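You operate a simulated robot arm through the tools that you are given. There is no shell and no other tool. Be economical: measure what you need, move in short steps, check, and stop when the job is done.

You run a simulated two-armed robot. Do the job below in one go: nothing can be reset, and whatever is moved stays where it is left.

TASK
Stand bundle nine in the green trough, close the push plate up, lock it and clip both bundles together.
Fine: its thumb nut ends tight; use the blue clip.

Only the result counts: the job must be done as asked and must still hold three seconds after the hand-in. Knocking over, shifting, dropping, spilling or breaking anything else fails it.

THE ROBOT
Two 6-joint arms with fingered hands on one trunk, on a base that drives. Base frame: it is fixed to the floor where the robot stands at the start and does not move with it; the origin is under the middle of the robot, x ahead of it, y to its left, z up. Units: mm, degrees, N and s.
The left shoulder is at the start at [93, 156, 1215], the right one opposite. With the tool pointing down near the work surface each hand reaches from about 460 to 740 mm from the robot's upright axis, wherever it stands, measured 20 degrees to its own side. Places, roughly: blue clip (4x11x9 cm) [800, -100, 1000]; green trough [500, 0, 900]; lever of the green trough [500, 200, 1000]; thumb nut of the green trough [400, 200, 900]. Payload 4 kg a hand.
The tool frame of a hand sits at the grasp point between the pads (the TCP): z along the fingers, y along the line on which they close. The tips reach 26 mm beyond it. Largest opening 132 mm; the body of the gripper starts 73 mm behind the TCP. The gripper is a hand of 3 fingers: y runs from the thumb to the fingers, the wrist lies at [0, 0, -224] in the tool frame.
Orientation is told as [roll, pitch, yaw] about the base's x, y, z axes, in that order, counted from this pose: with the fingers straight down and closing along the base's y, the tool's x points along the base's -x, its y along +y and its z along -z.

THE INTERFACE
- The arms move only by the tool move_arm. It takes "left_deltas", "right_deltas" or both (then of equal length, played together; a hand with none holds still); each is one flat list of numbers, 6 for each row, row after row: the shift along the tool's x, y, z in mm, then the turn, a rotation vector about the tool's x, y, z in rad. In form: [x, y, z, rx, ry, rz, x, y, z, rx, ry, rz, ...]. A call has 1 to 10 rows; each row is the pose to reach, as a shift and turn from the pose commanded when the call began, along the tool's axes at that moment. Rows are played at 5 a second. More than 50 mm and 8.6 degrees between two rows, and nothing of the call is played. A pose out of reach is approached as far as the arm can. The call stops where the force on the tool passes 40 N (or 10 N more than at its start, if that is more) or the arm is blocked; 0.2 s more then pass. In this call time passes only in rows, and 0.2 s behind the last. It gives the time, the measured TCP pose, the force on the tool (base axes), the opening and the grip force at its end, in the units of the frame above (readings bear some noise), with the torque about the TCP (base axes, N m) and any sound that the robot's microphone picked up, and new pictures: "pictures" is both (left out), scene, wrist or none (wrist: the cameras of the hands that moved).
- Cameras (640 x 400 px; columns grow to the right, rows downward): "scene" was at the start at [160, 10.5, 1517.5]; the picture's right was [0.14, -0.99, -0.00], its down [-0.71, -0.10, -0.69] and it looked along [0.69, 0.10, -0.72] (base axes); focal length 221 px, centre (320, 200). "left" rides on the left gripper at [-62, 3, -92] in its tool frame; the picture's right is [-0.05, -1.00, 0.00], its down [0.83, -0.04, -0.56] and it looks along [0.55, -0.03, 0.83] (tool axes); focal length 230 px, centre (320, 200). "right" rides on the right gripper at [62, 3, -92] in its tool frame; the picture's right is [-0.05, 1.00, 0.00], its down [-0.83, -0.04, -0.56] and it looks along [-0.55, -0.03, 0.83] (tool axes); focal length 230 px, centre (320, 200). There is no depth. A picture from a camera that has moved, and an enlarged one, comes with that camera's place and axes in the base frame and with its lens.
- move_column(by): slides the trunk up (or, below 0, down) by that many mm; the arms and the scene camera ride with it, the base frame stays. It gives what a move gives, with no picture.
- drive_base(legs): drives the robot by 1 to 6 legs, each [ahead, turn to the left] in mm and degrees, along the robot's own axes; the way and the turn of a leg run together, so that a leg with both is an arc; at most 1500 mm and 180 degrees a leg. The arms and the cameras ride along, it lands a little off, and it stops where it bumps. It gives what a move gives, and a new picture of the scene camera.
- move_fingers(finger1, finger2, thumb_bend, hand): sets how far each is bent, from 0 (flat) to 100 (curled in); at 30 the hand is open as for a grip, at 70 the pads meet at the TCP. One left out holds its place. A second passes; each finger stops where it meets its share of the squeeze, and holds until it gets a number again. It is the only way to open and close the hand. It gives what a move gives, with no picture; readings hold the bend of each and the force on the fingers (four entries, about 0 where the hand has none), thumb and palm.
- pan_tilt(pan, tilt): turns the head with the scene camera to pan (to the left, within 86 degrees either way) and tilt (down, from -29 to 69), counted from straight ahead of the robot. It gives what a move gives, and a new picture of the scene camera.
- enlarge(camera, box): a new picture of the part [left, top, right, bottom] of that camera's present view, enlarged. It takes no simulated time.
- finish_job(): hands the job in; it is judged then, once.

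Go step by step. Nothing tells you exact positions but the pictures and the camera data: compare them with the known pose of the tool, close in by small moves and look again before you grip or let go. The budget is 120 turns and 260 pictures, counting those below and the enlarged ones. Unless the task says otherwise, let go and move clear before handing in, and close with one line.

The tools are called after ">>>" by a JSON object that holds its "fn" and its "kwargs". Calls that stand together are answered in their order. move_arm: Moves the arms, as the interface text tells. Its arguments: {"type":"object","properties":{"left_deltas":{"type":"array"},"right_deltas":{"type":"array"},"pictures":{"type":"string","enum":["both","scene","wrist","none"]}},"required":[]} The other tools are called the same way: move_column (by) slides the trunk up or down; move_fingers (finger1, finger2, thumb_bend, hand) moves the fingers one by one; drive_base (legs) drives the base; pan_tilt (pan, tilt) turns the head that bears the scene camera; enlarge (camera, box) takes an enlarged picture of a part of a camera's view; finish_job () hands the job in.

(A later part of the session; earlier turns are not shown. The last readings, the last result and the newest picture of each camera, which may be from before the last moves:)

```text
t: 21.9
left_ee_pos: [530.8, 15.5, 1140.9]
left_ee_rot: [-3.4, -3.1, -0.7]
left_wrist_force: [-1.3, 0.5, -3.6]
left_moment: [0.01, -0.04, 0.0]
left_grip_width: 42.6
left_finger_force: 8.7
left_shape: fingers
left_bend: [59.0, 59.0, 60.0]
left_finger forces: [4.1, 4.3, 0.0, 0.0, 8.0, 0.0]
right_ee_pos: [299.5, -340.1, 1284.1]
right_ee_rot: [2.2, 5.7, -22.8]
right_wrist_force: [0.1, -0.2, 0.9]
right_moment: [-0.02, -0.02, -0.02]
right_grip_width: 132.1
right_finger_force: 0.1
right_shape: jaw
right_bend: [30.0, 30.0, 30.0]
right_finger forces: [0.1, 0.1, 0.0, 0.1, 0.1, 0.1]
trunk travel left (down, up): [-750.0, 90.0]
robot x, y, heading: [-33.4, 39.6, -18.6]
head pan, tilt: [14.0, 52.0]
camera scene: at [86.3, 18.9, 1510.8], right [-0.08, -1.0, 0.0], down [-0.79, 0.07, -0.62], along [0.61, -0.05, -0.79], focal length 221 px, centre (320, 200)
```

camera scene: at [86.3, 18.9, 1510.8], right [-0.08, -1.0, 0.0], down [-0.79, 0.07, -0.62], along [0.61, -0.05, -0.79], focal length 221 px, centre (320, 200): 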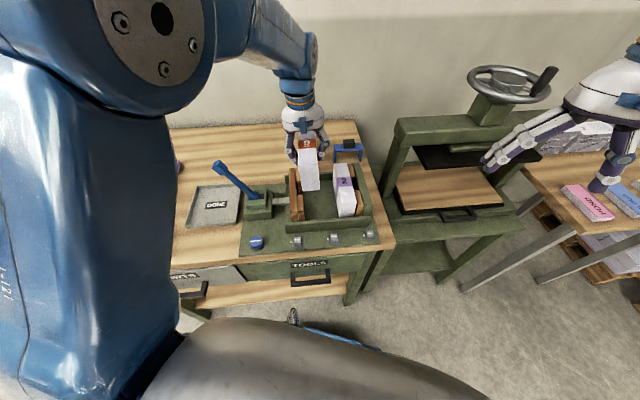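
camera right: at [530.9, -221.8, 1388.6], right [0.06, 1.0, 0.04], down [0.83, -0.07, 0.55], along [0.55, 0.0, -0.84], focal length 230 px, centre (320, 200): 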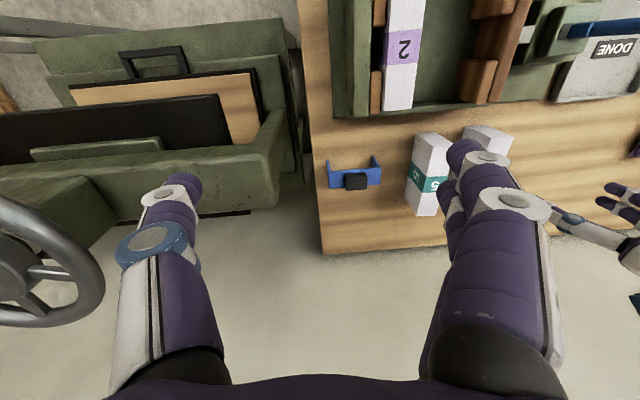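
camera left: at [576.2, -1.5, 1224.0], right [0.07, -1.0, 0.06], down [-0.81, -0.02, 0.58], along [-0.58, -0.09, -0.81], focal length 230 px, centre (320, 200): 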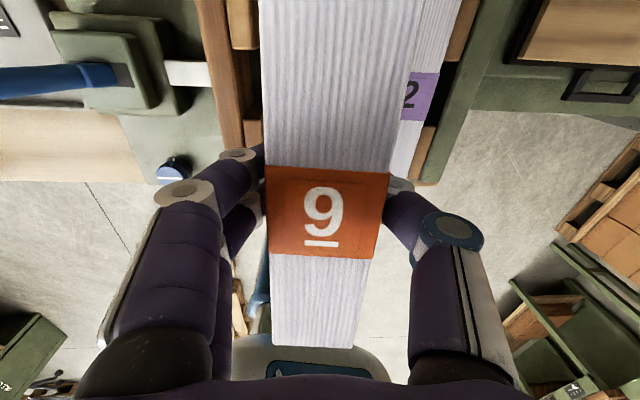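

>>> {"fn": "move_arm", "kwargs": {"left_deltas": [-2, -12, 0, -0.02, 0.018, -0.004, -3, -24, 0, -0.04, 0.036, -0.008, -4, -35, 0, -0.059, 0.054, -0.012]}}

>>> {"fn": "enlarge", "kwargs": {"camera": "scene", "box": [230, 130, 400, 260]}}

```text
t: 22.7
left_ee_pos: [539.4, -22.4, 1140.5]
left_ee_rot: [0.3, 0.2, -0.1]
left_wrist_force: [0.2, -0.1, -3.4]
left_moment: [-0.03, 0.06, 0.0]
left_grip_width: 42.5
left_finger_force: 8.0
left_shape: fingers
left_bend: [59.0, 59.0, 60.0]
left_finger forces: [4.0, 4.2, 0.0, 0.1, 8.2, 0.1]
right_ee_pos: [308.2, -345.5, 1253.9]
right_ee_rot: [1.9, 10.1, -22.8]
right_wrist_force: [-0.5, -0.6, -1.2]
right_moment: [0.01, 0.04, -0.02]
right_grip_width: 132.0
right_finger_force: 0.1
right_shape: jaw
right_bend: [30.0, 30.0, 30.0]
right_finger forces: [0.1, 0.0, 0.1, 0.1, 0.1, 0.1]
trunk travel left (down, up): [-750.0, 90.0]
robot x, y, heading: [-37.8, 41.6, -19.0]
head pan, tilt: [14.0, 52.0]
camera scene: at [115.2, 7.8, 1507.8], right [-0.08, -1.0, -0.01], down [-0.8, 0.07, -0.6], along [0.6, -0.05, -0.8], focal length 221 px, centre (320, 200)
camera left: at [601.9, -18.9, 1232.6], right [0.05, -1.0, 0.0], down [-0.83, -0.04, 0.56], along [-0.56, -0.03, -0.83], focal length 230 px, centre (320, 200)
```

scene: 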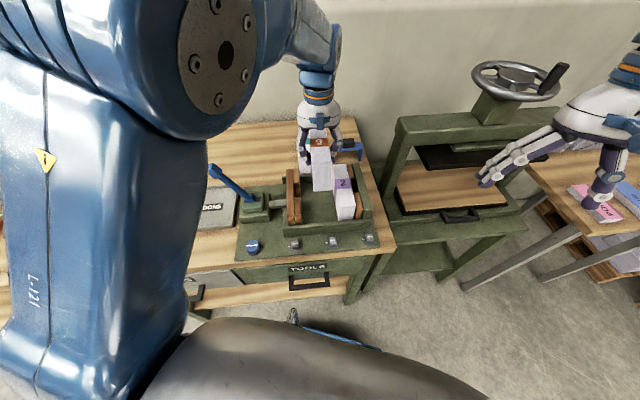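
left: 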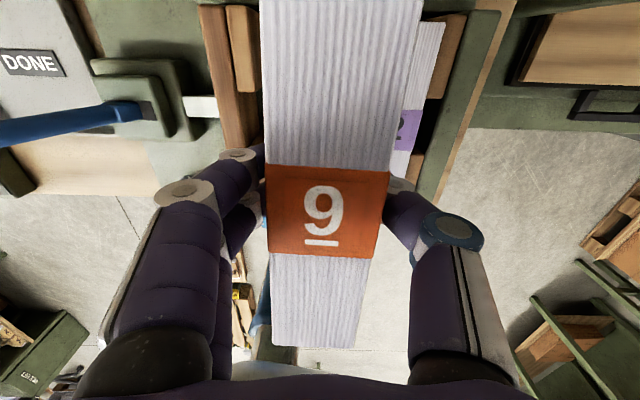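

```text
3.08 times, centred on (315, 195) of scene
camera zoom: at [115.2, 7.8, 1507.8], right [-0.08, -1.0, -0.01], down [-0.8, 0.07, -0.6], along [0.6, -0.05, -0.8], focal length 680 px, centre (335, 215)
```

zoom: 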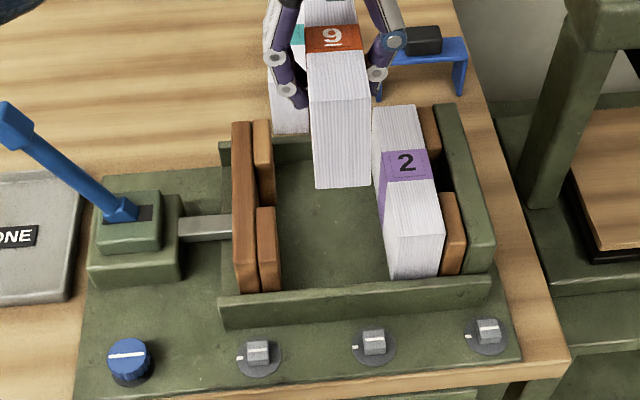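

The bay is free from y≈-70 to +35, and in x from about 450 to 628. I'll lower the bundle at (538, -18) to just above the rails.

>>> {"fn": "move_arm", "kwargs": {"left_deltas": [0, 3, 30, 0, 0, 0, 1, 4, 60, 0, 0, 0, 1, 4, 90, 0, 0, 0, 1, 4, 115, 0, 0, 0, 1, 4, 140, 0, 0, 0]}}

>>> {"fn": "enlarge", "kwargs": {"camera": "scene", "box": [230, 130, 400, 260]}}

```text
t: 23.9
left_ee_pos: [536.0, -15.4, 1000.5]
left_ee_rot: [0.2, -0.1, -0.1]
left_wrist_force: [-0.3, -0.6, -3.2]
left_moment: [0.1, -0.05, 0.02]
left_grip_width: 42.4
left_finger_force: 8.1
left_shape: fingers
left_bend: [59.0, 59.0, 60.0]
left_finger forces: [4.2, 4.2, 0.0, 0.0, 8.3, 0.0]
right_ee_pos: [305.6, -344.2, 1253.0]
right_ee_rot: [1.9, 10.5, -22.9]
right_wrist_force: [-1.1, -0.6, -0.6]
right_moment: [0.02, -0.01, -0.01]
right_grip_width: 132.0
right_finger_force: 0.0
right_shape: jaw
right_bend: [30.0, 30.0, 30.0]
right_finger forces: [0.0, 0.0, 0.0, 0.1, 0.0, 0.0]
trunk travel left (down, up): [-750.0, 90.0]
robot x, y, heading: [-37.4, 46.2, -18.7]
head pan, tilt: [14.0, 52.0]
camera scene: at [113.9, 8.6, 1508.0], right [-0.08, -1.0, 0.0], down [-0.8, 0.07, -0.6], along [0.6, -0.05, -0.8], focal length 221 px, centre (320, 200)
camera left: at [599.9, -12.2, 1092.8], right [0.05, -1.0, 0.0], down [-0.83, -0.04, 0.56], along [-0.56, -0.03, -0.83], focal length 230 px, centre (320, 200)
```

scene: 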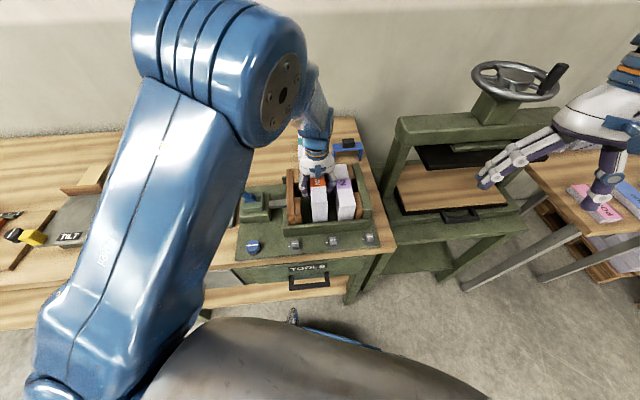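
left: 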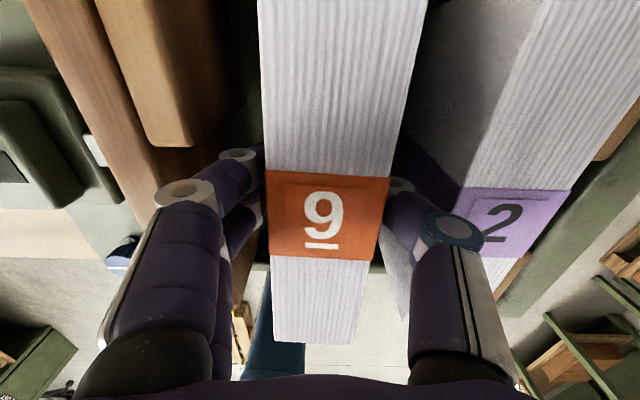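

```text
3.08 times, centred on (315, 195) of scene
camera zoom: at [113.9, 8.6, 1508.0], right [-0.08, -1.0, 0.0], down [-0.8, 0.07, -0.6], along [0.6, -0.05, -0.8], focal length 680 px, centre (335, 215)
```

zoom: 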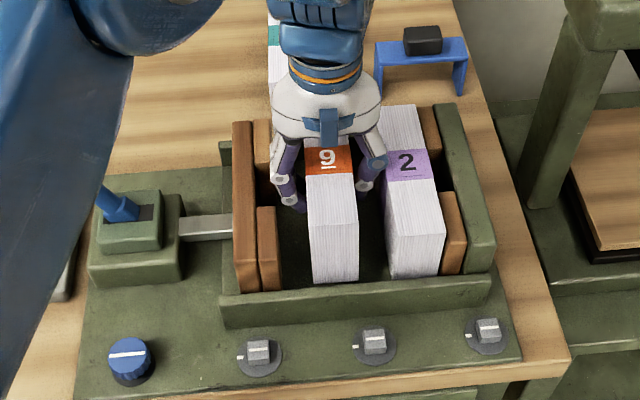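

Bundle 9 lines up with bundle 2 and stands between the pads. I'll lower it slowly until it touches down.

>>> {"fn": "move_arm", "kwargs": {"left_deltas": [0, 0, 8, 0, 0, 0, 0, 0, 16, 0, 0, 0, 0, 0, 22, 0, 0, 0, 0, 0, 26, 0, 0, 0, 0, 0, 30, 0, 0, 0], "pictures": "none"}}

```text
t: 25.1
left_ee_pos: [532.3, -13.7, 973.3]
left_ee_rot: [0.0, -0.2, 0.0]
left_wrist_force: [2.3, 5.8, 19.3]
left_moment: [-0.85, -0.06, 0.03]
left_grip_width: 42.1
left_finger_force: 16.6
left_shape: fingers
left_bend: [61.0, 60.0, 60.0]
left_finger forces: [4.1, 4.3, 0.0, 0.0, 25.3, 0.1]
right_ee_pos: [301.1, -341.0, 1254.7]
right_ee_rot: [2.0, 10.2, -22.8]
right_wrist_force: [-0.6, -0.4, -0.1]
right_moment: [-0.02, -0.01, 0.01]
right_grip_width: 132.1
right_finger_force: 0.2
right_shape: jaw
right_bend: [30.0, 30.0, 30.0]
right_finger forces: [0.1, 0.1, 0.0, 0.0, 0.1, 0.0]
trunk travel left (down, up): [-750.0, 90.0]
robot x, y, heading: [-38.6, 44.7, -19.0]
head pan, tilt: [14.0, 52.0]
```

>>> {"fn": "enlarge", "kwargs": {"camera": "left", "box": [140, 60, 620, 360]}}

>>> {"fn": "enlarge", "kwargs": {"camera": "scene", "box": [270, 140, 390, 240]}}

```text
1.33 times, centred on (380, 210) of left
camera zoom: at [595.5, -11.1, 1066.5], right [0.05, -1.0, 0.0], down [-0.83, -0.04, 0.55], along [-0.55, -0.03, -0.83], focal length 307 px, centre (240, 187)
```

zoom: 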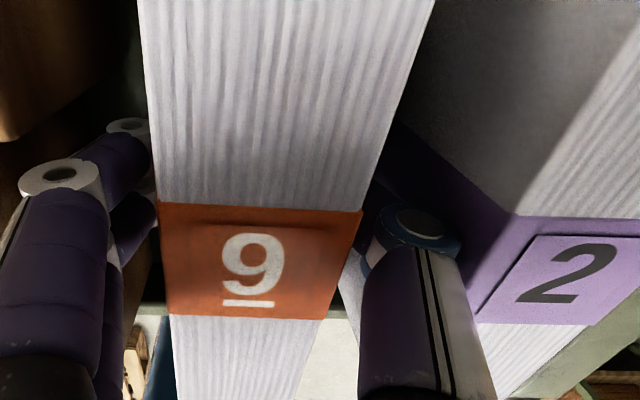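

```text
4.00 times, centred on (330, 190) of scene
camera zoom: at [109.2, 10.9, 1508.7], right [-0.08, -1.0, 0.0], down [-0.8, 0.07, -0.6], along [0.6, -0.05, -0.8], focal length 884 px, centre (280, 240)
```

zoom: 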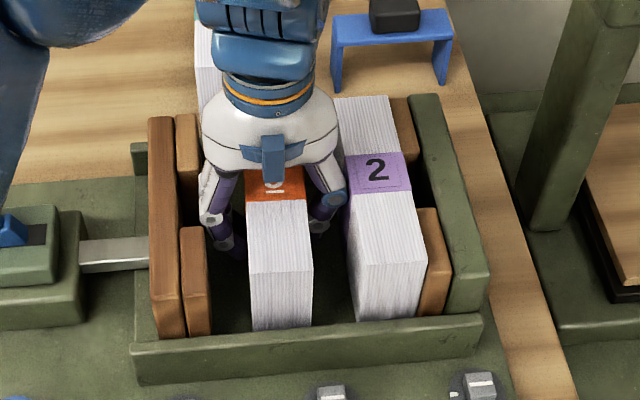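

The thumb knuckle is brushing bundle 2's edge. I'll back up, shift 8 mm towards the plate and come down again.

>>> {"fn": "move_arm", "kwargs": {"left_deltas": [0, 0, -8, 0, 0, 0, -3, 4, -16, 0, 0, 0, -5, 9, -16, 0, 0, 0, -5, 9, -8, 0, 0, 0], "pictures": "none"}}

>>> {"fn": "enlarge", "kwargs": {"camera": "scene", "box": [270, 140, 390, 240]}}

>>> {"fn": "enlarge", "kwargs": {"camera": "left", "box": [0, 0, 640, 400]}}

```text
t: 26.1
left_ee_pos: [540.4, -7.8, 981.1]
left_ee_rot: [0.2, 0.0, -0.2]
left_wrist_force: [-0.7, 0.2, -3.8]
left_moment: [0.02, 0.02, 0.0]
left_grip_width: 42.6
left_finger_force: 9.2
left_shape: fingers
left_bend: [59.0, 59.0, 60.0]
left_finger forces: [4.2, 4.5, 0.0, 0.0, 8.7, 0.0]
right_ee_pos: [303.9, -344.6, 1252.2]
right_ee_rot: [1.8, 10.4, -22.8]
right_wrist_force: [1.5, -1.2, -0.4]
right_moment: [0.03, 0.0, 0.02]
right_grip_width: 132.0
right_finger_force: 0.0
right_shape: jaw
right_bend: [30.0, 30.0, 30.0]
right_finger forces: [0.1, 0.1, 0.1, 0.0, 0.0, 0.0]
trunk travel left (down, up): [-750.0, 90.0]
robot x, y, heading: [-39.2, 43.5, -19.2]
head pan, tilt: [14.0, 52.0]
```

```text
4.00 times, centred on (330, 190) of scene
camera zoom: at [113.4, 8.2, 1508.0], right [-0.08, -1.0, -0.01], down [-0.8, 0.07, -0.6], along [0.6, -0.05, -0.8], focal length 884 px, centre (280, 240)
```

zoom: 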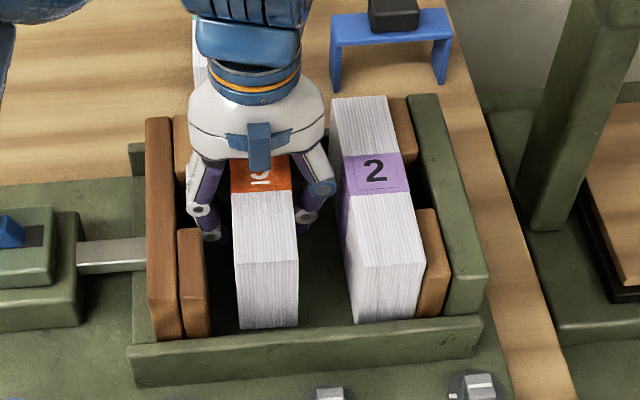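

```text
1.00 times, centred on (320, 200) of left (not enlarged: the box is as wide or as high as the picture)
camera zoom: at [602.3, -4.3, 1071.7], right [0.05, -1.0, 0.0], down [-0.83, -0.04, 0.56], along [-0.56, -0.03, -0.83], focal length 230 px, centre (320, 200)
```

zoom: 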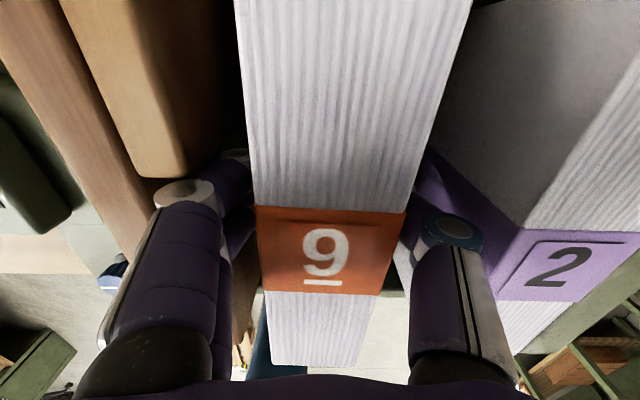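

The bundle did slip up in the grip earlier, so it had touched the floor at z≈932. That matches bundle 2's height. I'll lower about 9 mm until light contact.

>>> {"fn": "move_arm", "kwargs": {"left_deltas": [2, 0, 4, 0, 0, 0, 3, 0, 7, 0, 0, 0, 3, 0, 9, 0, 0, 0], "pictures": "none"}}

>>> {"fn": "enlarge", "kwargs": {"camera": "scene", "box": [270, 140, 390, 240]}}

```text
t: 26.9
left_ee_pos: [536.4, -7.5, 973.1]
left_ee_rot: [0.0, -0.3, 0.0]
left_wrist_force: [2.3, 0.7, 14.1]
left_moment: [-0.06, -0.06, -0.03]
left_grip_width: 42.1
left_finger_force: 10.4
left_shape: fingers
left_bend: [60.0, 60.0, 60.0]
left_finger forces: [5.3, 5.2, 0.1, 0.0, 10.6, 0.0]
right_ee_pos: [301.8, -342.4, 1254.4]
right_ee_rot: [1.9, 10.1, -22.7]
right_wrist_force: [-0.2, -1.3, 1.1]
right_moment: [0.02, 0.0, -0.03]
right_grip_width: 132.0
right_finger_force: 0.0
right_shape: jaw
right_bend: [30.0, 30.0, 30.0]
right_finger forces: [0.1, 0.0, 0.1, 0.1, 0.0, 0.0]
trunk travel left (down, up): [-750.0, 90.0]
robot x, y, heading: [-36.1, 42.1, -19.0]
head pan, tilt: [14.0, 52.0]
```

```text
4.00 times, centred on (330, 190) of scene
camera zoom: at [110.0, 9.2, 1508.7], right [-0.08, -1.0, 0.0], down [-0.8, 0.07, -0.6], along [0.6, -0.05, -0.8], focal length 884 px, centre (280, 240)
```

zoom: 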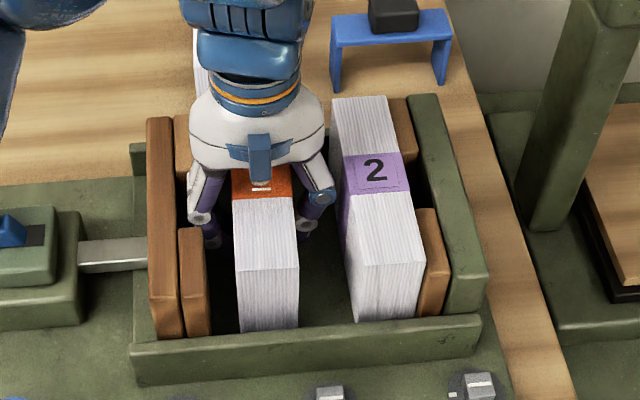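

It's resting centrally on the floor with the weight off the hand. I'll open just enough to let go, then check.

>>> {"fn": "move_fingers", "kwargs": {"hand": "left", "finger1": 55, "finger2": 55, "thumb_bend": 57}}

>>> {"fn": "enlarge", "kwargs": {"camera": "left", "box": [60, 0, 620, 380]}}

```text
t: 27.9
left_ee_pos: [536.3, -6.9, 970.4]
left_ee_rot: [0.2, 0.0, 0.0]
left_wrist_force: [-0.2, -0.4, -0.8]
left_moment: [-0.01, -0.01, 0.01]
left_grip_width: 49.5
left_finger_force: 0.6
left_shape: fingers
left_bend: [55.0, 55.0, 56.0]
left_finger forces: [0.0, 0.0, 0.1, 0.1, 0.3, 0.1]
right_ee_pos: [305.1, -344.3, 1252.2]
right_ee_rot: [1.9, 10.2, -22.7]
right_wrist_force: [-0.3, -0.5, 0.7]
right_moment: [0.03, 0.02, -0.01]
right_grip_width: 132.1
right_finger_force: 0.1
right_shape: jaw
right_bend: [30.0, 30.0, 30.0]
right_finger forces: [0.0, 0.1, 0.0, 0.1, 0.0, 0.0]
trunk travel left (down, up): [-750.0, 90.0]
robot x, y, heading: [-37.4, 40.6, -18.8]
head pan, tilt: [14.0, 52.0]
```

```text
1.05 times, centred on (340, 190) of left (not enlarged: the box is as wide or as high as the picture)
camera zoom: at [599.0, -3.4, 1063.2], right [0.05, -1.0, 0.0], down [-0.83, -0.04, 0.55], along [-0.55, -0.03, -0.83], focal length 242 px, centre (299, 210)
```

zoom: 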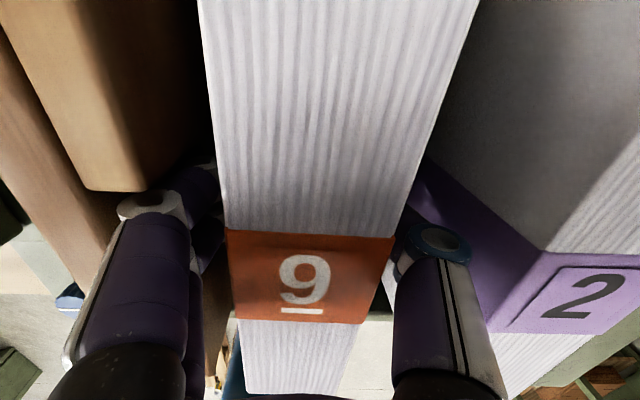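

It's released. Next I'll rise straight up.

>>> {"fn": "move_arm", "kwargs": {"left_deltas": [0, 0, -10, 0, 0, 0, 0, 0, -30, 0, 0, 0, 0, 0, -60, 0, 0, 0, 0, 0, -95, 0, 0, 0, 0, 0, -130, 0, 0, 0]}}

>>> {"fn": "enlarge", "kwargs": {"camera": "scene", "box": [230, 130, 400, 260]}}

```text
t: 29.1
left_ee_pos: [535.5, -5.4, 1102.2]
left_ee_rot: [0.1, 0.0, 0.0]
left_wrist_force: [-0.6, 0.8, 1.0]
left_moment: [-0.02, -0.02, 0.0]
left_grip_width: 49.4
left_finger_force: 0.0
left_shape: fingers
left_bend: [55.0, 55.0, 56.0]
left_finger forces: [0.0, 0.0, 0.0, 0.0, 0.0, 0.0]
right_ee_pos: [302.8, -343.0, 1253.8]
right_ee_rot: [1.8, 10.3, -22.8]
right_wrist_force: [-0.1, -0.3, 0.3]
right_moment: [-0.01, 0.01, 0.0]
right_grip_width: 131.9
right_finger_force: 0.0
right_shape: jaw
right_bend: [30.0, 30.0, 30.0]
right_finger forces: [0.0, 0.0, 0.0, 0.0, 0.0, 0.0]
trunk travel left (down, up): [-750.0, 90.0]
robot x, y, heading: [-37.0, 46.2, -19.0]
head pan, tilt: [14.0, 52.0]
camera scene: at [110.7, 9.2, 1508.3], right [-0.08, -1.0, 0.0], down [-0.8, 0.07, -0.6], along [0.6, -0.05, -0.8], focal length 221 px, centre (320, 200)
camera left: at [598.1, -3.3, 1194.7], right [0.05, -1.0, 0.0], down [-0.83, -0.04, 0.55], along [-0.55, -0.03, -0.83], focal length 230 px, centre (320, 200)
```

scene: 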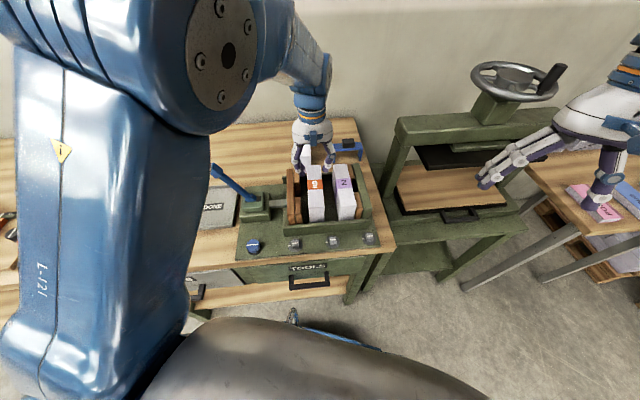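
left: 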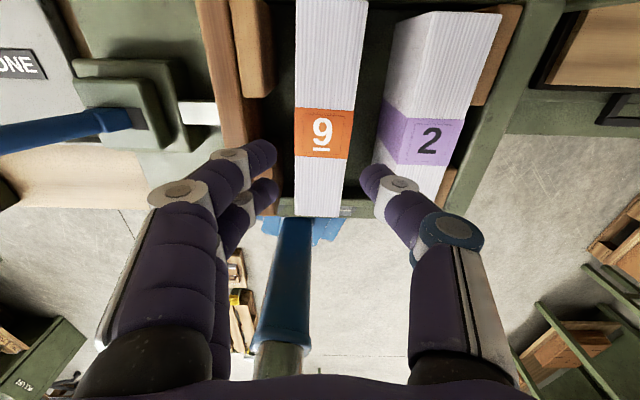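

```text
3.08 times, centred on (315, 195) of scene
camera zoom: at [110.7, 9.2, 1508.3], right [-0.08, -1.0, 0.0], down [-0.8, 0.07, -0.6], along [0.6, -0.05, -0.8], focal length 680 px, centre (335, 215)
```

zoom: 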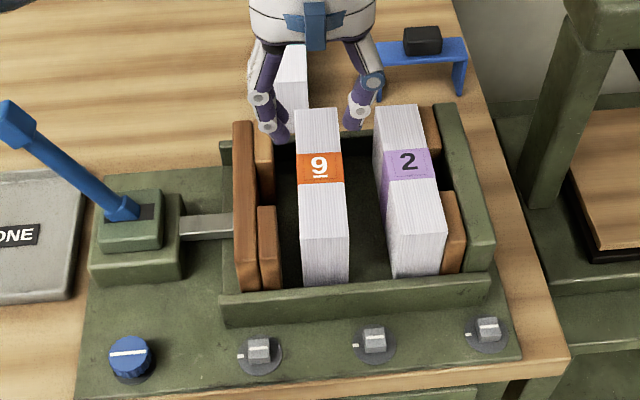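

Bundle 9 stands in the trough beside bundle 2. Now the lever: its root is near (539, 180, 970) and its tip near (539, 246, 1093), leaning away from the plate. I'll bring the left hand above it, turned 90° so the pads pinch along x and the handle can swing freely between them.

>>> {"fn": "move_arm", "kwargs": {"left_deltas": [0, 0, -30, 0, 0, 0, 0, 10, -60, 0, 0, 0.14, 0, 40, -80, 0, 0, 0.28, 0, 75, -80, 0, 0, 0.42, 0, 110, -80, 0, 0, 0.56, 0, 140, -80, 0, 0, 0.7, 0, 170, -80, 0, 0, 0.84, 0, 200, -80, 0, 0, 0.98, 0, 230, -80, 0, 0, 1.12, 0, 255, -80, 0, 0, 1.26], "pictures": "scene"}}

```text
t: 31.3
left_ee_pos: [537.8, 247.5, 1183.2]
left_ee_rot: [0.0, 0.0, -72.8]
left_wrist_force: [0.4, 0.2, -0.5]
left_moment: [-0.02, 0.02, 0.02]
left_grip_width: 49.4
left_finger_force: 0.0
left_shape: fingers
left_bend: [55.0, 55.0, 56.0]
left_finger forces: [0.0, 0.0, 0.1, 0.0, 0.0, 0.0]
right_ee_pos: [304.8, -341.7, 1252.8]
right_ee_rot: [1.8, 10.3, -22.8]
right_wrist_force: [-0.2, 0.5, 0.2]
right_moment: [0.02, -0.02, 0.01]
right_grip_width: 131.7
right_finger_force: 0.0
right_shape: jaw
right_bend: [30.0, 30.0, 30.0]
right_finger forces: [0.0, 0.0, 0.1, 0.1, 0.0, 0.0]
trunk travel left (down, up): [-750.0, 90.0]
robot x, y, heading: [-39.3, 46.2, -18.9]
head pan, tilt: [14.0, 52.0]
camera scene: at [111.6, 10.7, 1508.3], right [-0.08, -1.0, 0.0], down [-0.8, 0.07, -0.6], along [0.6, -0.05, -0.8], focal length 221 px, centre (320, 200)
```

scene: 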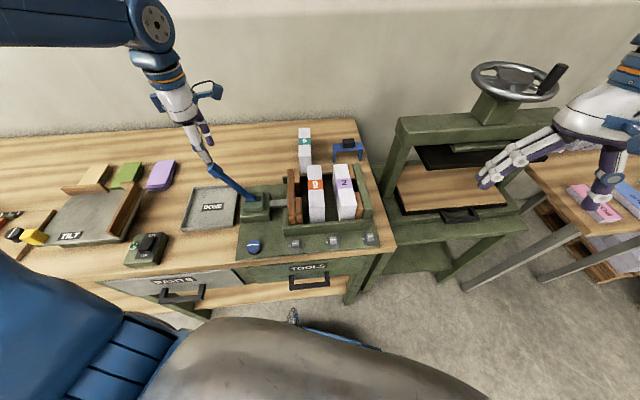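

>>> {"fn": "move_fingers", "kwargs": {"hand": "left", "finger1": 45, "finger2": 45, "thumb_bend": 45}}

>>> {"fn": "move_arm", "kwargs": {"left_deltas": [0, 0, 0, 0, 0, 0.1, 0, 0, 0, 0, 0, 0.2, 0, 0, 0, 0, 0, 0.3]}}

>>> {"fn": "enlarge", "kwargs": {"camera": "scene", "box": [130, 50, 330, 270]}}

```text
t: 32.3
left_ee_pos: [538.9, 245.2, 1181.5]
left_ee_rot: [0.1, 0.0, -72.6]
left_wrist_force: [-0.4, 0.6, 0.3]
left_moment: [0.01, -0.02, 0.0]
left_grip_width: 84.2
left_finger_force: 0.1
left_shape: fingers
left_bend: [45.0, 45.0, 45.0]
left_finger forces: [0.0, 0.0, 0.0, 0.0, 0.0, 0.0]
right_ee_pos: [303.8, -342.9, 1254.2]
right_ee_rot: [2.0, 10.3, -22.8]
right_wrist_force: [0.1, 1.1, 0.8]
right_moment: [0.0, 0.0, -0.01]
right_grip_width: 131.9
right_finger_force: 0.0
right_shape: jaw
right_bend: [30.0, 30.0, 30.0]
right_finger forces: [0.0, 0.0, 0.0, 0.0, 0.0, 0.0]
trunk travel left (down, up): [-750.0, 90.0]
robot x, y, heading: [-39.8, 43.1, -18.8]
head pan, tilt: [14.0, 52.0]
```

```text
t: 33.1
left_ee_pos: [538.0, 244.9, 1183.2]
left_ee_rot: [0.1, -0.1, -90.0]
left_wrist_force: [-0.3, -0.6, -0.9]
left_moment: [-0.01, 0.04, 0.01]
left_grip_width: 83.9
left_finger_force: 0.1
left_shape: fingers
left_bend: [45.0, 45.0, 45.0]
left_finger forces: [0.0, 0.0, 0.1, 0.0, 0.0, 0.1]
right_ee_pos: [304.8, -343.0, 1252.1]
right_ee_rot: [1.8, 10.3, -22.8]
right_wrist_force: [1.1, -0.6, 0.0]
right_moment: [0.0, 0.0, -0.03]
right_grip_width: 132.1
right_finger_force: 0.2
right_shape: jaw
right_bend: [30.0, 30.0, 30.0]
right_finger forces: [0.0, 0.0, 0.0, 0.1, 0.0, 0.0]
trunk travel left (down, up): [-750.0, 90.0]
robot x, y, heading: [-39.2, 40.6, -18.8]
head pan, tilt: [14.0, 52.0]
camera scene: at [111.7, 9.0, 1508.2], right [-0.08, -1.0, 0.0], down [-0.8, 0.07, -0.6], along [0.6, -0.05, -0.8], focal length 221 px, centre (320, 200)
camera left: at [542.2, 183.2, 1274.7], right [-1.0, -0.05, 0.0], down [-0.05, 0.83, 0.56], along [-0.03, 0.55, -0.83], focal length 230 px, centre (320, 200)
```

scene: 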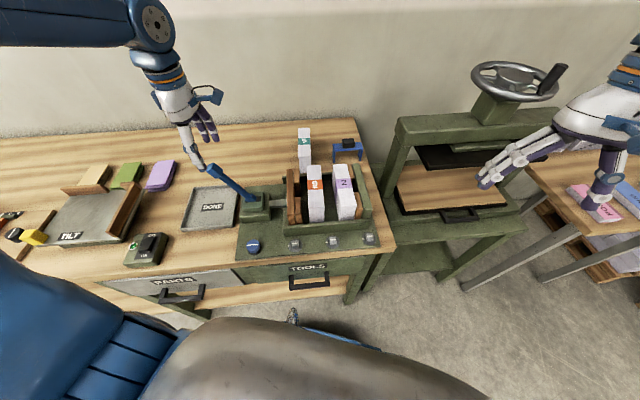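
left: 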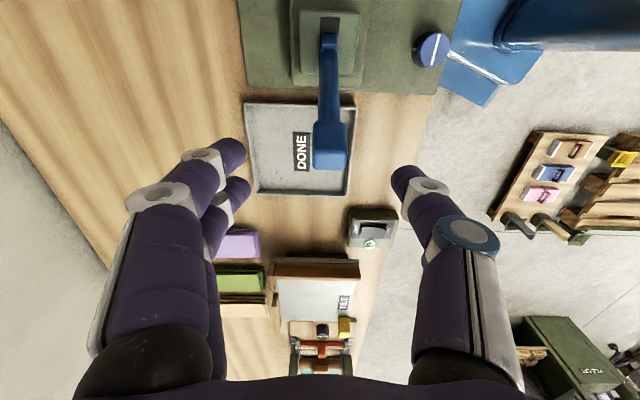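

```text
1.82 times, centred on (230, 160) of scene
camera zoom: at [111.7, 9.0, 1508.2], right [-0.08, -1.0, 0.0], down [-0.8, 0.07, -0.6], along [0.6, -0.05, -0.8], focal length 402 px, centre (484, 273)
```

zoom: 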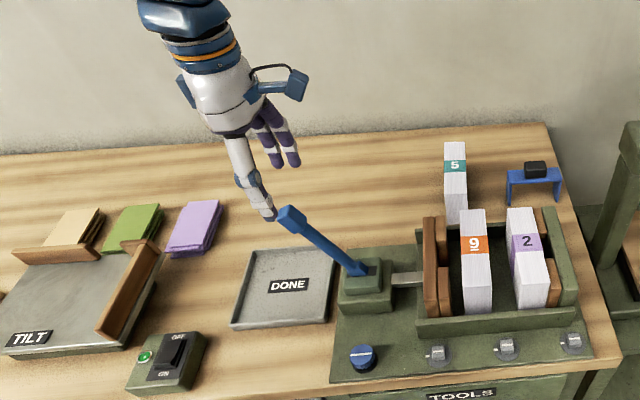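

The lever tip measures about (534, 250, 1097) and the root about (533, 176, 965). I'll lower the open hand around the knob and pinch it.

>>> {"fn": "move_arm", "kwargs": {"left_deltas": [0, -2, 35, 0, 0, 0, 0, -4, 70, 0, 0, 0, 1, -4, 95, 0, 0, 0], "pictures": "wrist"}}

>>> {"fn": "move_fingers", "kwargs": {"hand": "left", "finger1": 66, "finger2": 66, "thumb_bend": 66}}

>>> {"fn": "enlarge", "kwargs": {"camera": "scene", "box": [150, 100, 310, 260]}}

```text
t: 33.9
left_ee_pos: [535.6, 243.8, 1085.3]
left_ee_rot: [0.2, 0.0, -89.7]
left_wrist_force: [0.9, 0.4, -0.7]
left_moment: [-0.03, 0.01, 0.02]
left_grip_width: 84.4
left_finger_force: 0.0
left_shape: fingers
left_bend: [45.0, 45.0, 45.0]
left_finger forces: [0.0, 0.0, 0.0, 0.1, 0.0, 0.0]
right_ee_pos: [304.5, -344.4, 1252.3]
right_ee_rot: [1.8, 10.3, -22.8]
right_wrist_force: [0.0, -0.4, 0.2]
right_moment: [0.01, -0.01, -0.02]
right_grip_width: 132.2
right_finger_force: 0.0
right_shape: jaw
right_bend: [30.0, 30.0, 30.0]
right_finger forces: [0.1, 0.0, 0.0, 0.1, 0.1, 0.0]
trunk travel left (down, up): [-750.0, 90.0]
robot x, y, heading: [-37.8, 42.4, -18.9]
head pan, tilt: [14.0, 52.0]
camera left: at [539.7, 183.2, 1178.5], right [-1.0, -0.06, 0.0], down [-0.05, 0.83, 0.56], along [-0.03, 0.55, -0.83], focal length 230 px, centre (320, 200)
```

left: 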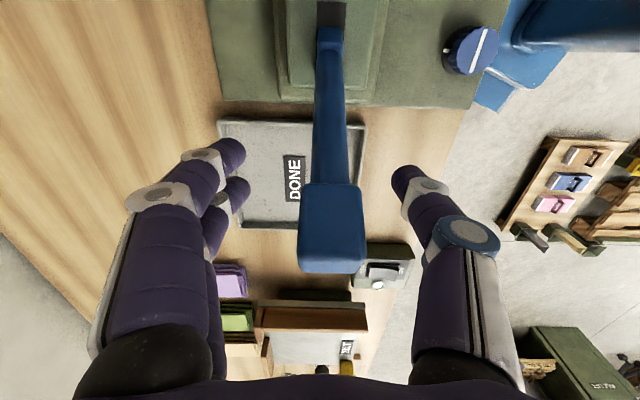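

```text
t: 34.9
left_ee_pos: [535.3, 244.4, 1086.6]
left_ee_rot: [0.1, -0.1, -89.8]
left_wrist_force: [-1.2, 0.8, -1.0]
left_moment: [-0.03, -0.05, -0.01]
left_grip_width: 18.2
left_finger_force: 0.8
left_shape: fingers
left_bend: [66.0, 66.0, 65.0]
left_finger forces: [0.0, 0.0, 0.0, 0.0, 1.6, 0.0]
right_ee_pos: [303.1, -343.8, 1253.7]
right_ee_rot: [1.9, 10.2, -22.6]
right_wrist_force: [-1.1, 0.1, -0.4]
right_moment: [0.02, 0.03, 0.01]
right_grip_width: 131.9
right_finger_force: 0.0
right_shape: jaw
right_bend: [30.0, 30.0, 30.0]
right_finger forces: [0.0, 0.0, 0.0, 0.0, 0.1, 0.1]
trunk travel left (down, up): [-750.0, 90.0]
robot x, y, heading: [-37.6, 44.0, -18.9]
head pan, tilt: [14.0, 52.0]
```

```text
2.50 times, centred on (230, 180) of scene
camera zoom: at [111.5, 9.1, 1508.2], right [-0.08, -1.0, 0.0], down [-0.8, 0.07, -0.6], along [0.6, -0.05, -0.8], focal length 553 px, centre (545, 250)
```

zoom: 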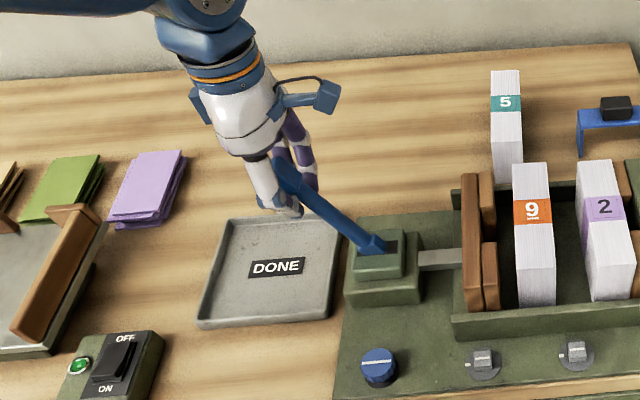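

>>> {"fn": "move_fingers", "kwargs": {"hand": "left", "finger1": 74, "finger2": 74, "thumb_bend": 70}}

>>> {"fn": "enlarge", "kwargs": {"camera": "left", "box": [0, 0, 640, 400]}}

```text
t: 35.9
left_ee_pos: [534.8, 245.0, 1086.4]
left_ee_rot: [0.1, 0.0, -89.7]
left_wrist_force: [-2.8, -2.1, -5.3]
left_moment: [0.03, -0.07, 0.13]
left_grip_width: 13.9
left_finger_force: 6.3
left_shape: fingers
left_bend: [71.0, 74.0, 68.0]
left_finger forces: [4.7, 0.1, 0.0, 0.0, 7.9, 0.0]
right_ee_pos: [304.8, -343.9, 1254.1]
right_ee_rot: [1.9, 10.3, -22.8]
right_wrist_force: [-0.6, -0.5, 1.1]
right_moment: [0.02, -0.02, 0.0]
right_grip_width: 132.0
right_finger_force: 0.1
right_shape: jaw
right_bend: [30.0, 30.0, 30.0]
right_finger forces: [0.0, 0.1, 0.0, 0.0, 0.0, 0.0]
trunk travel left (down, up): [-750.0, 90.0]
robot x, y, heading: [-37.7, 45.5, -18.9]
head pan, tilt: [14.0, 52.0]
```

```text
1.00 times, centred on (320, 200) of left (not enlarged: the box is as wide or as high as the picture)
camera zoom: at [539.3, 183.0, 1178.8], right [-1.0, -0.06, 0.0], down [-0.05, 0.83, 0.56], along [-0.03, 0.55, -0.83], focal length 230 px, centre (320, 200)
```

zoom: 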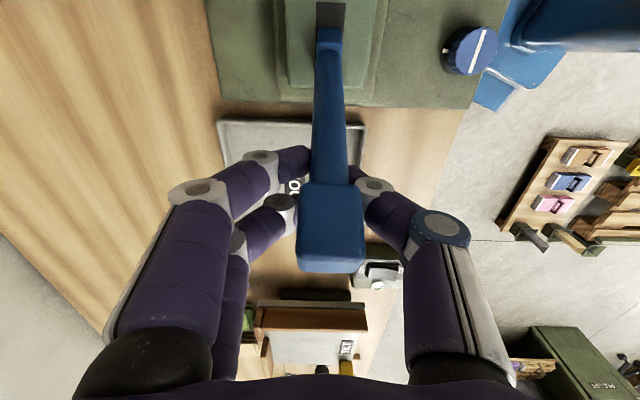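

Finger 1 and the thumb have the handle just below the knob. I'll swing it gently towards the plate along its arc and watch the forces.

>>> {"fn": "move_arm", "kwargs": {"left_deltas": [-8, 0, -4, 0, 0, 0, -16, 0, -7, 0, 0, 0, -24, 0, -10, 0, 0, 0, -32, 0, -13, 0, 0, 0], "pictures": "scene"}}

>>> {"fn": "enlarge", "kwargs": {"camera": "scene", "box": [180, 100, 380, 260]}}

```text
t: 36.9
left_ee_pos: [534.5, 214.3, 1099.0]
left_ee_rot: [0.0, 0.0, -89.8]
left_wrist_force: [0.2, 2.6, -7.6]
left_moment: [0.16, -0.13, 0.07]
left_grip_width: 15.0
left_finger_force: 7.1
left_shape: fingers
left_bend: [71.0, 74.0, 68.0]
left_finger forces: [5.2, 0.0, 0.1, 0.0, 9.2, 0.1]
right_ee_pos: [305.1, -342.3, 1252.8]
right_ee_rot: [1.9, 10.4, -22.8]
right_wrist_force: [-0.2, 0.4, -0.2]
right_moment: [0.04, 0.01, 0.05]
right_grip_width: 132.2
right_finger_force: 0.1
right_shape: jaw
right_bend: [30.0, 30.0, 30.0]
right_finger forces: [0.0, 0.1, 0.0, 0.0, 0.1, 0.0]
trunk travel left (down, up): [-750.0, 90.0]
robot x, y, heading: [-40.1, 41.6, -18.7]
head pan, tilt: [14.0, 52.0]
camera scene: at [113.0, 9.4, 1508.1], right [-0.08, -1.0, 0.0], down [-0.8, 0.07, -0.6], along [0.6, -0.05, -0.8], focal length 221 px, centre (320, 200)
```

scene: 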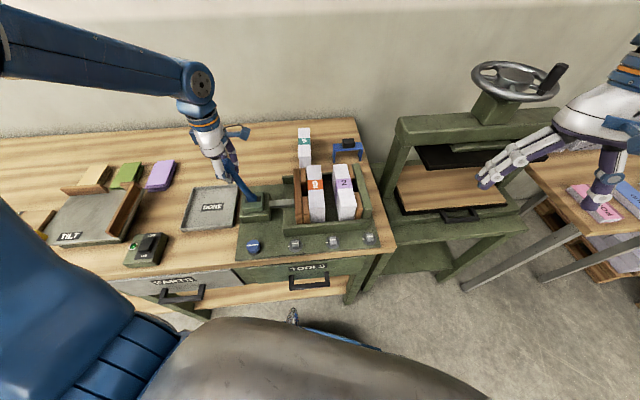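

```text
2.50 times, centred on (280, 180) of scene
camera zoom: at [113.0, 9.4, 1508.1], right [-0.08, -1.0, 0.0], down [-0.8, 0.07, -0.6], along [0.6, -0.05, -0.8], focal length 553 px, centre (420, 250)
```

zoom: 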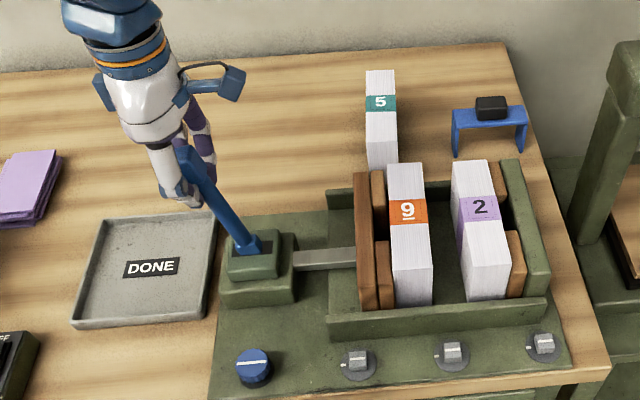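

The plate follows the lever. I'll keep swinging in small steps.

>>> {"fn": "move_arm", "kwargs": {"left_deltas": [-8, 0, -1, 0, 0, 0, -16, 0, -2, 0, 0, 0, -24, 0, -2, 0, 0, 0, -32, 0, -2, 0, 0, 0, -40, 0, -1, 0, 0, 0], "pictures": "scene"}}

>>> {"fn": "enlarge", "kwargs": {"camera": "scene", "box": [180, 100, 380, 260]}}

```text
t: 38.1
left_ee_pos: [533.1, 174.8, 1099.7]
left_ee_rot: [-0.1, -0.2, -89.7]
left_wrist_force: [2.9, 2.4, -1.8]
left_moment: [0.11, -0.03, -0.02]
left_grip_width: 14.3
left_finger_force: 7.0
left_shape: fingers
left_bend: [71.0, 74.0, 69.0]
left_finger forces: [7.1, 0.0, 0.1, 0.0, 6.6, 0.0]
right_ee_pos: [305.2, -343.3, 1252.5]
right_ee_rot: [1.9, 10.3, -22.7]
right_wrist_force: [0.6, 0.1, -0.1]
right_moment: [-0.02, 0.01, 0.0]
right_grip_width: 132.1
right_finger_force: 0.1
right_shape: jaw
right_bend: [30.0, 30.0, 30.0]
right_finger forces: [0.0, 0.0, 0.0, 0.0, 0.1, 0.0]
trunk travel left (down, up): [-750.0, 90.0]
robot x, y, heading: [-35.4, 45.4, -18.5]
head pan, tilt: [14.0, 52.0]
camera scene: at [112.7, 9.6, 1508.1], right [-0.08, -1.0, 0.0], down [-0.8, 0.07, -0.6], along [0.6, -0.05, -0.8], focal length 221 px, centre (320, 200)
```

scene: 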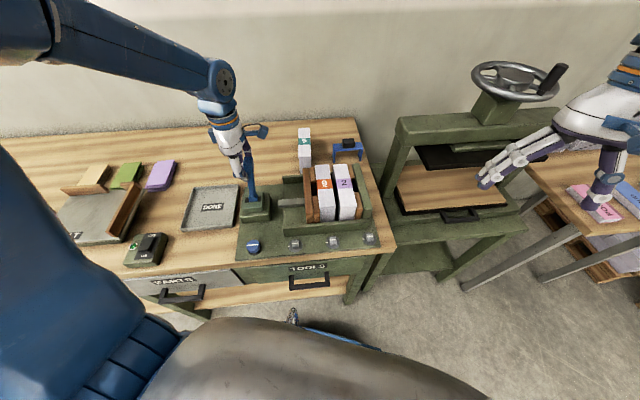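

```text
2.50 times, centred on (280, 180) of scene
camera zoom: at [112.7, 9.6, 1508.1], right [-0.08, -1.0, 0.0], down [-0.8, 0.07, -0.6], along [0.6, -0.05, -0.8], focal length 553 px, centre (420, 250)
```

zoom: 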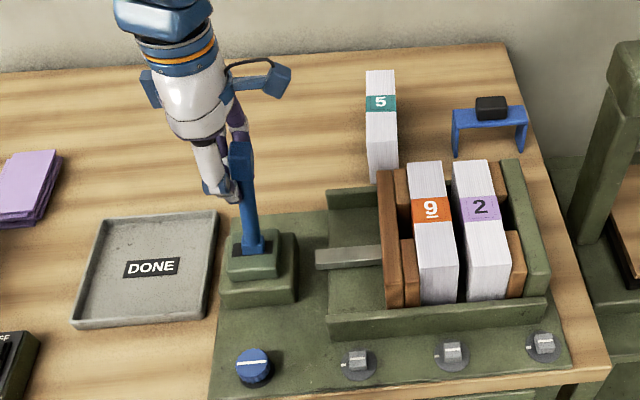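

There's about 13 mm of gap left. I'll continue in fine steps until the bundles close up.

>>> {"fn": "move_arm", "kwargs": {"left_deltas": [-5, 0, 0, 0, 0, 0, -10, 0, 1, 0, 0, 0, -15, 0, 1, 0, 0, 0, -20, 0, 2, 0, 0, 0, -24, 0, 3, 0, 0, 0, -28, 0, 4, 0, 0, 0], "pictures": "scene"}}

>>> {"fn": "enlarge", "kwargs": {"camera": "scene", "box": [180, 100, 380, 260]}}

```text
t: 39.5
left_ee_pos: [532.5, 149.3, 1096.0]
left_ee_rot: [0.1, -0.1, -89.7]
left_wrist_force: [0.7, 17.6, 4.2]
left_moment: [0.3, 0.07, -0.08]
left_grip_width: 15.7
left_finger_force: 9.3
left_shape: fingers
left_bend: [71.0, 74.0, 69.0]
left_finger forces: [6.1, 0.0, 0.0, 0.1, 13.0, 0.0]
right_ee_pos: [303.7, -338.7, 1253.8]
right_ee_rot: [1.9, 10.2, -22.9]
right_wrist_force: [0.2, 0.6, -0.4]
right_moment: [0.0, -0.01, 0.0]
right_grip_width: 132.0
right_finger_force: 0.1
right_shape: jaw
right_bend: [30.0, 30.0, 30.0]
right_finger forces: [0.1, 0.1, 0.0, 0.1, 0.1, 0.1]
trunk travel left (down, up): [-750.0, 90.0]
robot x, y, heading: [-37.8, 44.3, -18.8]
head pan, tilt: [14.0, 52.0]
camera scene: at [111.2, 13.5, 1508.5], right [-0.08, -1.0, 0.0], down [-0.8, 0.07, -0.6], along [0.6, -0.05, -0.8], focal length 221 px, centre (320, 200)
```

scene: 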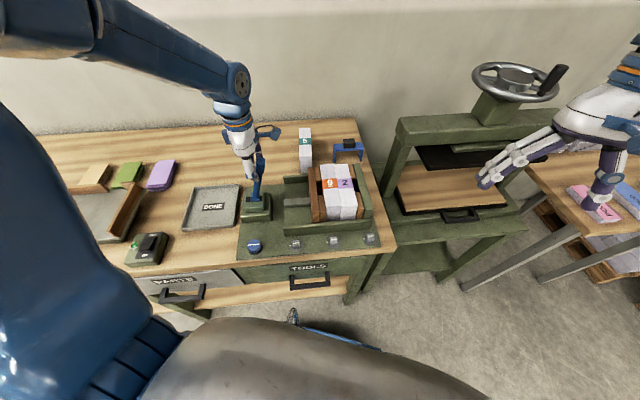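

```text
2.50 times, centred on (280, 180) of scene
camera zoom: at [111.2, 13.5, 1508.5], right [-0.08, -1.0, 0.0], down [-0.8, 0.07, -0.6], along [0.6, -0.05, -0.8], focal length 553 px, centre (420, 250)
```

zoom: 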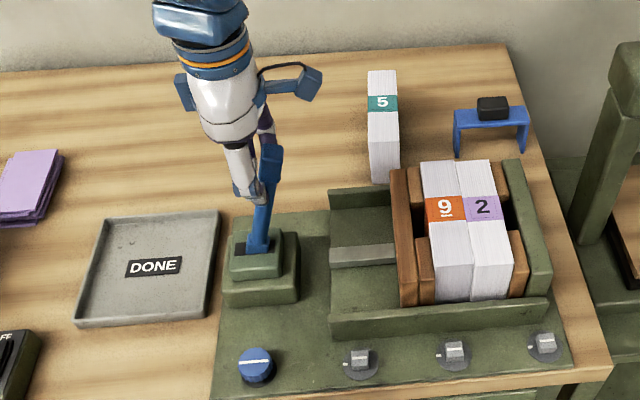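

The bundles are closed up with 17 N back on the lever. I'll give it a slightly firmer push, then release and see whether it holds.

>>> {"fn": "move_arm", "kwargs": {"left_deltas": [-3, 0, 0, 0, 0, 0, -5, 0, 1, 0, 0, 0], "pictures": "none"}}

>>> {"fn": "move_fingers", "kwargs": {"hand": "left", "finger1": 50, "finger2": 50, "thumb_bend": 50}}

>>> {"fn": "enlarge", "kwargs": {"camera": "scene", "box": [180, 100, 380, 260]}}

```text
t: 40.1
left_ee_pos: [531.9, 148.3, 1095.6]
left_ee_rot: [0.0, -0.2, -89.8]
left_wrist_force: [0.0, 25.8, 4.9]
left_moment: [0.5, 0.08, 0.02]
left_grip_width: 16.3
left_finger_force: 15.1
left_shape: fingers
left_bend: [71.0, 74.0, 68.0]
left_finger forces: [5.3, 16.9, 0.1, 0.1, 8.1, 0.0]
right_ee_pos: [302.8, -336.9, 1256.2]
right_ee_rot: [1.6, 10.1, -22.9]
right_wrist_force: [0.3, -0.2, 0.0]
right_moment: [0.02, -0.01, 0.02]
right_grip_width: 132.0
right_finger_force: 0.1
right_shape: jaw
right_bend: [30.0, 30.0, 30.0]
right_finger forces: [0.1, 0.1, 0.1, 0.0, 0.0, 0.0]
trunk travel left (down, up): [-750.0, 90.0]
robot x, y, heading: [-41.6, 40.5, -18.8]
head pan, tilt: [14.0, 52.0]
```

```text
t: 41.1
left_ee_pos: [531.5, 148.1, 1096.4]
left_ee_rot: [0.2, -0.3, -89.6]
left_wrist_force: [-6.1, 28.8, 4.9]
left_moment: [0.73, 0.06, 0.07]
left_grip_width: 67.2
left_finger_force: 14.4
left_shape: fingers
left_bend: [50.0, 75.0, 50.0]
left_finger forces: [0.1, 29.4, 0.1, 0.0, 0.0, 0.1]
right_ee_pos: [303.1, -338.1, 1256.6]
right_ee_rot: [1.8, 9.9, -22.8]
right_wrist_force: [0.6, -0.5, 0.0]
right_moment: [-0.02, -0.02, -0.01]
right_grip_width: 132.0
right_finger_force: 0.0
right_shape: jaw
right_bend: [30.0, 30.0, 30.0]
right_finger forces: [0.0, 0.1, 0.1, 0.0, 0.0, 0.0]
trunk travel left (down, up): [-750.0, 90.0]
robot x, y, heading: [-37.8, 40.3, -18.8]
head pan, tilt: [14.0, 52.0]
```

```text
2.50 times, centred on (280, 180) of scene
camera zoom: at [109.0, 16.2, 1508.7], right [-0.08, -1.0, 0.0], down [-0.8, 0.07, -0.6], along [0.6, -0.05, -0.8], focal length 553 px, centre (420, 250)
```

zoom: 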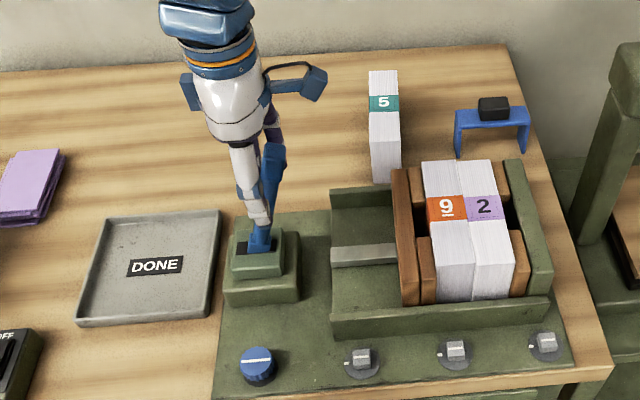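

Finger 2 is still pressing behind the handle. I'll back the hand off by a few mm in +y to free it.

>>> {"fn": "move_arm", "kwargs": {"left_deltas": [4, 0, 0, 0, 0, 0, 8, 0, 0, 0, 0, 0, 14, 0, 0, 0, 0, 0], "pictures": "wrist"}}

>>> {"fn": "enlarge", "kwargs": {"camera": "scene", "box": [180, 100, 380, 260]}}

```text
t: 41.9
left_ee_pos: [533.7, 156.5, 1095.8]
left_ee_rot: [0.1, -0.1, -89.7]
left_wrist_force: [0.2, -0.6, -0.4]
left_moment: [0.01, 0.0, -0.01]
left_grip_width: 67.4
left_finger_force: 0.0
left_shape: fingers
left_bend: [50.0, 50.0, 50.0]
left_finger forces: [0.0, 0.0, 0.0, 0.0, 0.1, 0.0]
right_ee_pos: [303.7, -342.6, 1254.3]
right_ee_rot: [1.9, 10.3, -22.7]
right_wrist_force: [-0.5, -0.4, 0.3]
right_moment: [-0.05, 0.03, -0.02]
right_grip_width: 131.8
right_finger_force: 0.0
right_shape: jaw
right_bend: [30.0, 30.0, 30.0]
right_finger forces: [0.1, 0.0, 0.1, 0.0, 0.0, 0.1]
trunk travel left (down, up): [-750.0, 90.0]
robot x, y, heading: [-38.2, 43.5, -19.0]
head pan, tilt: [14.0, 52.0]
camera left: at [538.4, 95.5, 1187.9], right [-1.0, -0.06, 0.0], down [-0.05, 0.83, 0.55], along [-0.03, 0.55, -0.83], focal length 230 px, centre (320, 200)
```

left: 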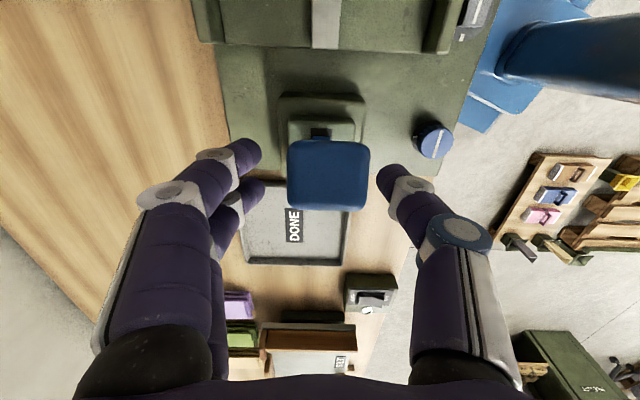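

```text
2.50 times, centred on (280, 180) of scene
camera zoom: at [111.8, 10.4, 1508.2], right [-0.08, -1.0, 0.0], down [-0.8, 0.07, -0.6], along [0.6, -0.05, -0.8], focal length 553 px, centre (420, 250)
```

zoom: 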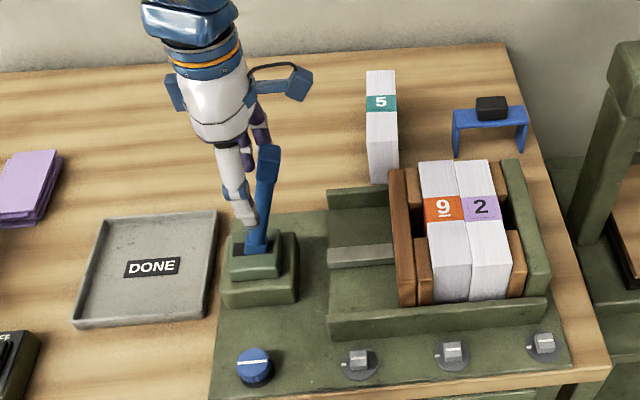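

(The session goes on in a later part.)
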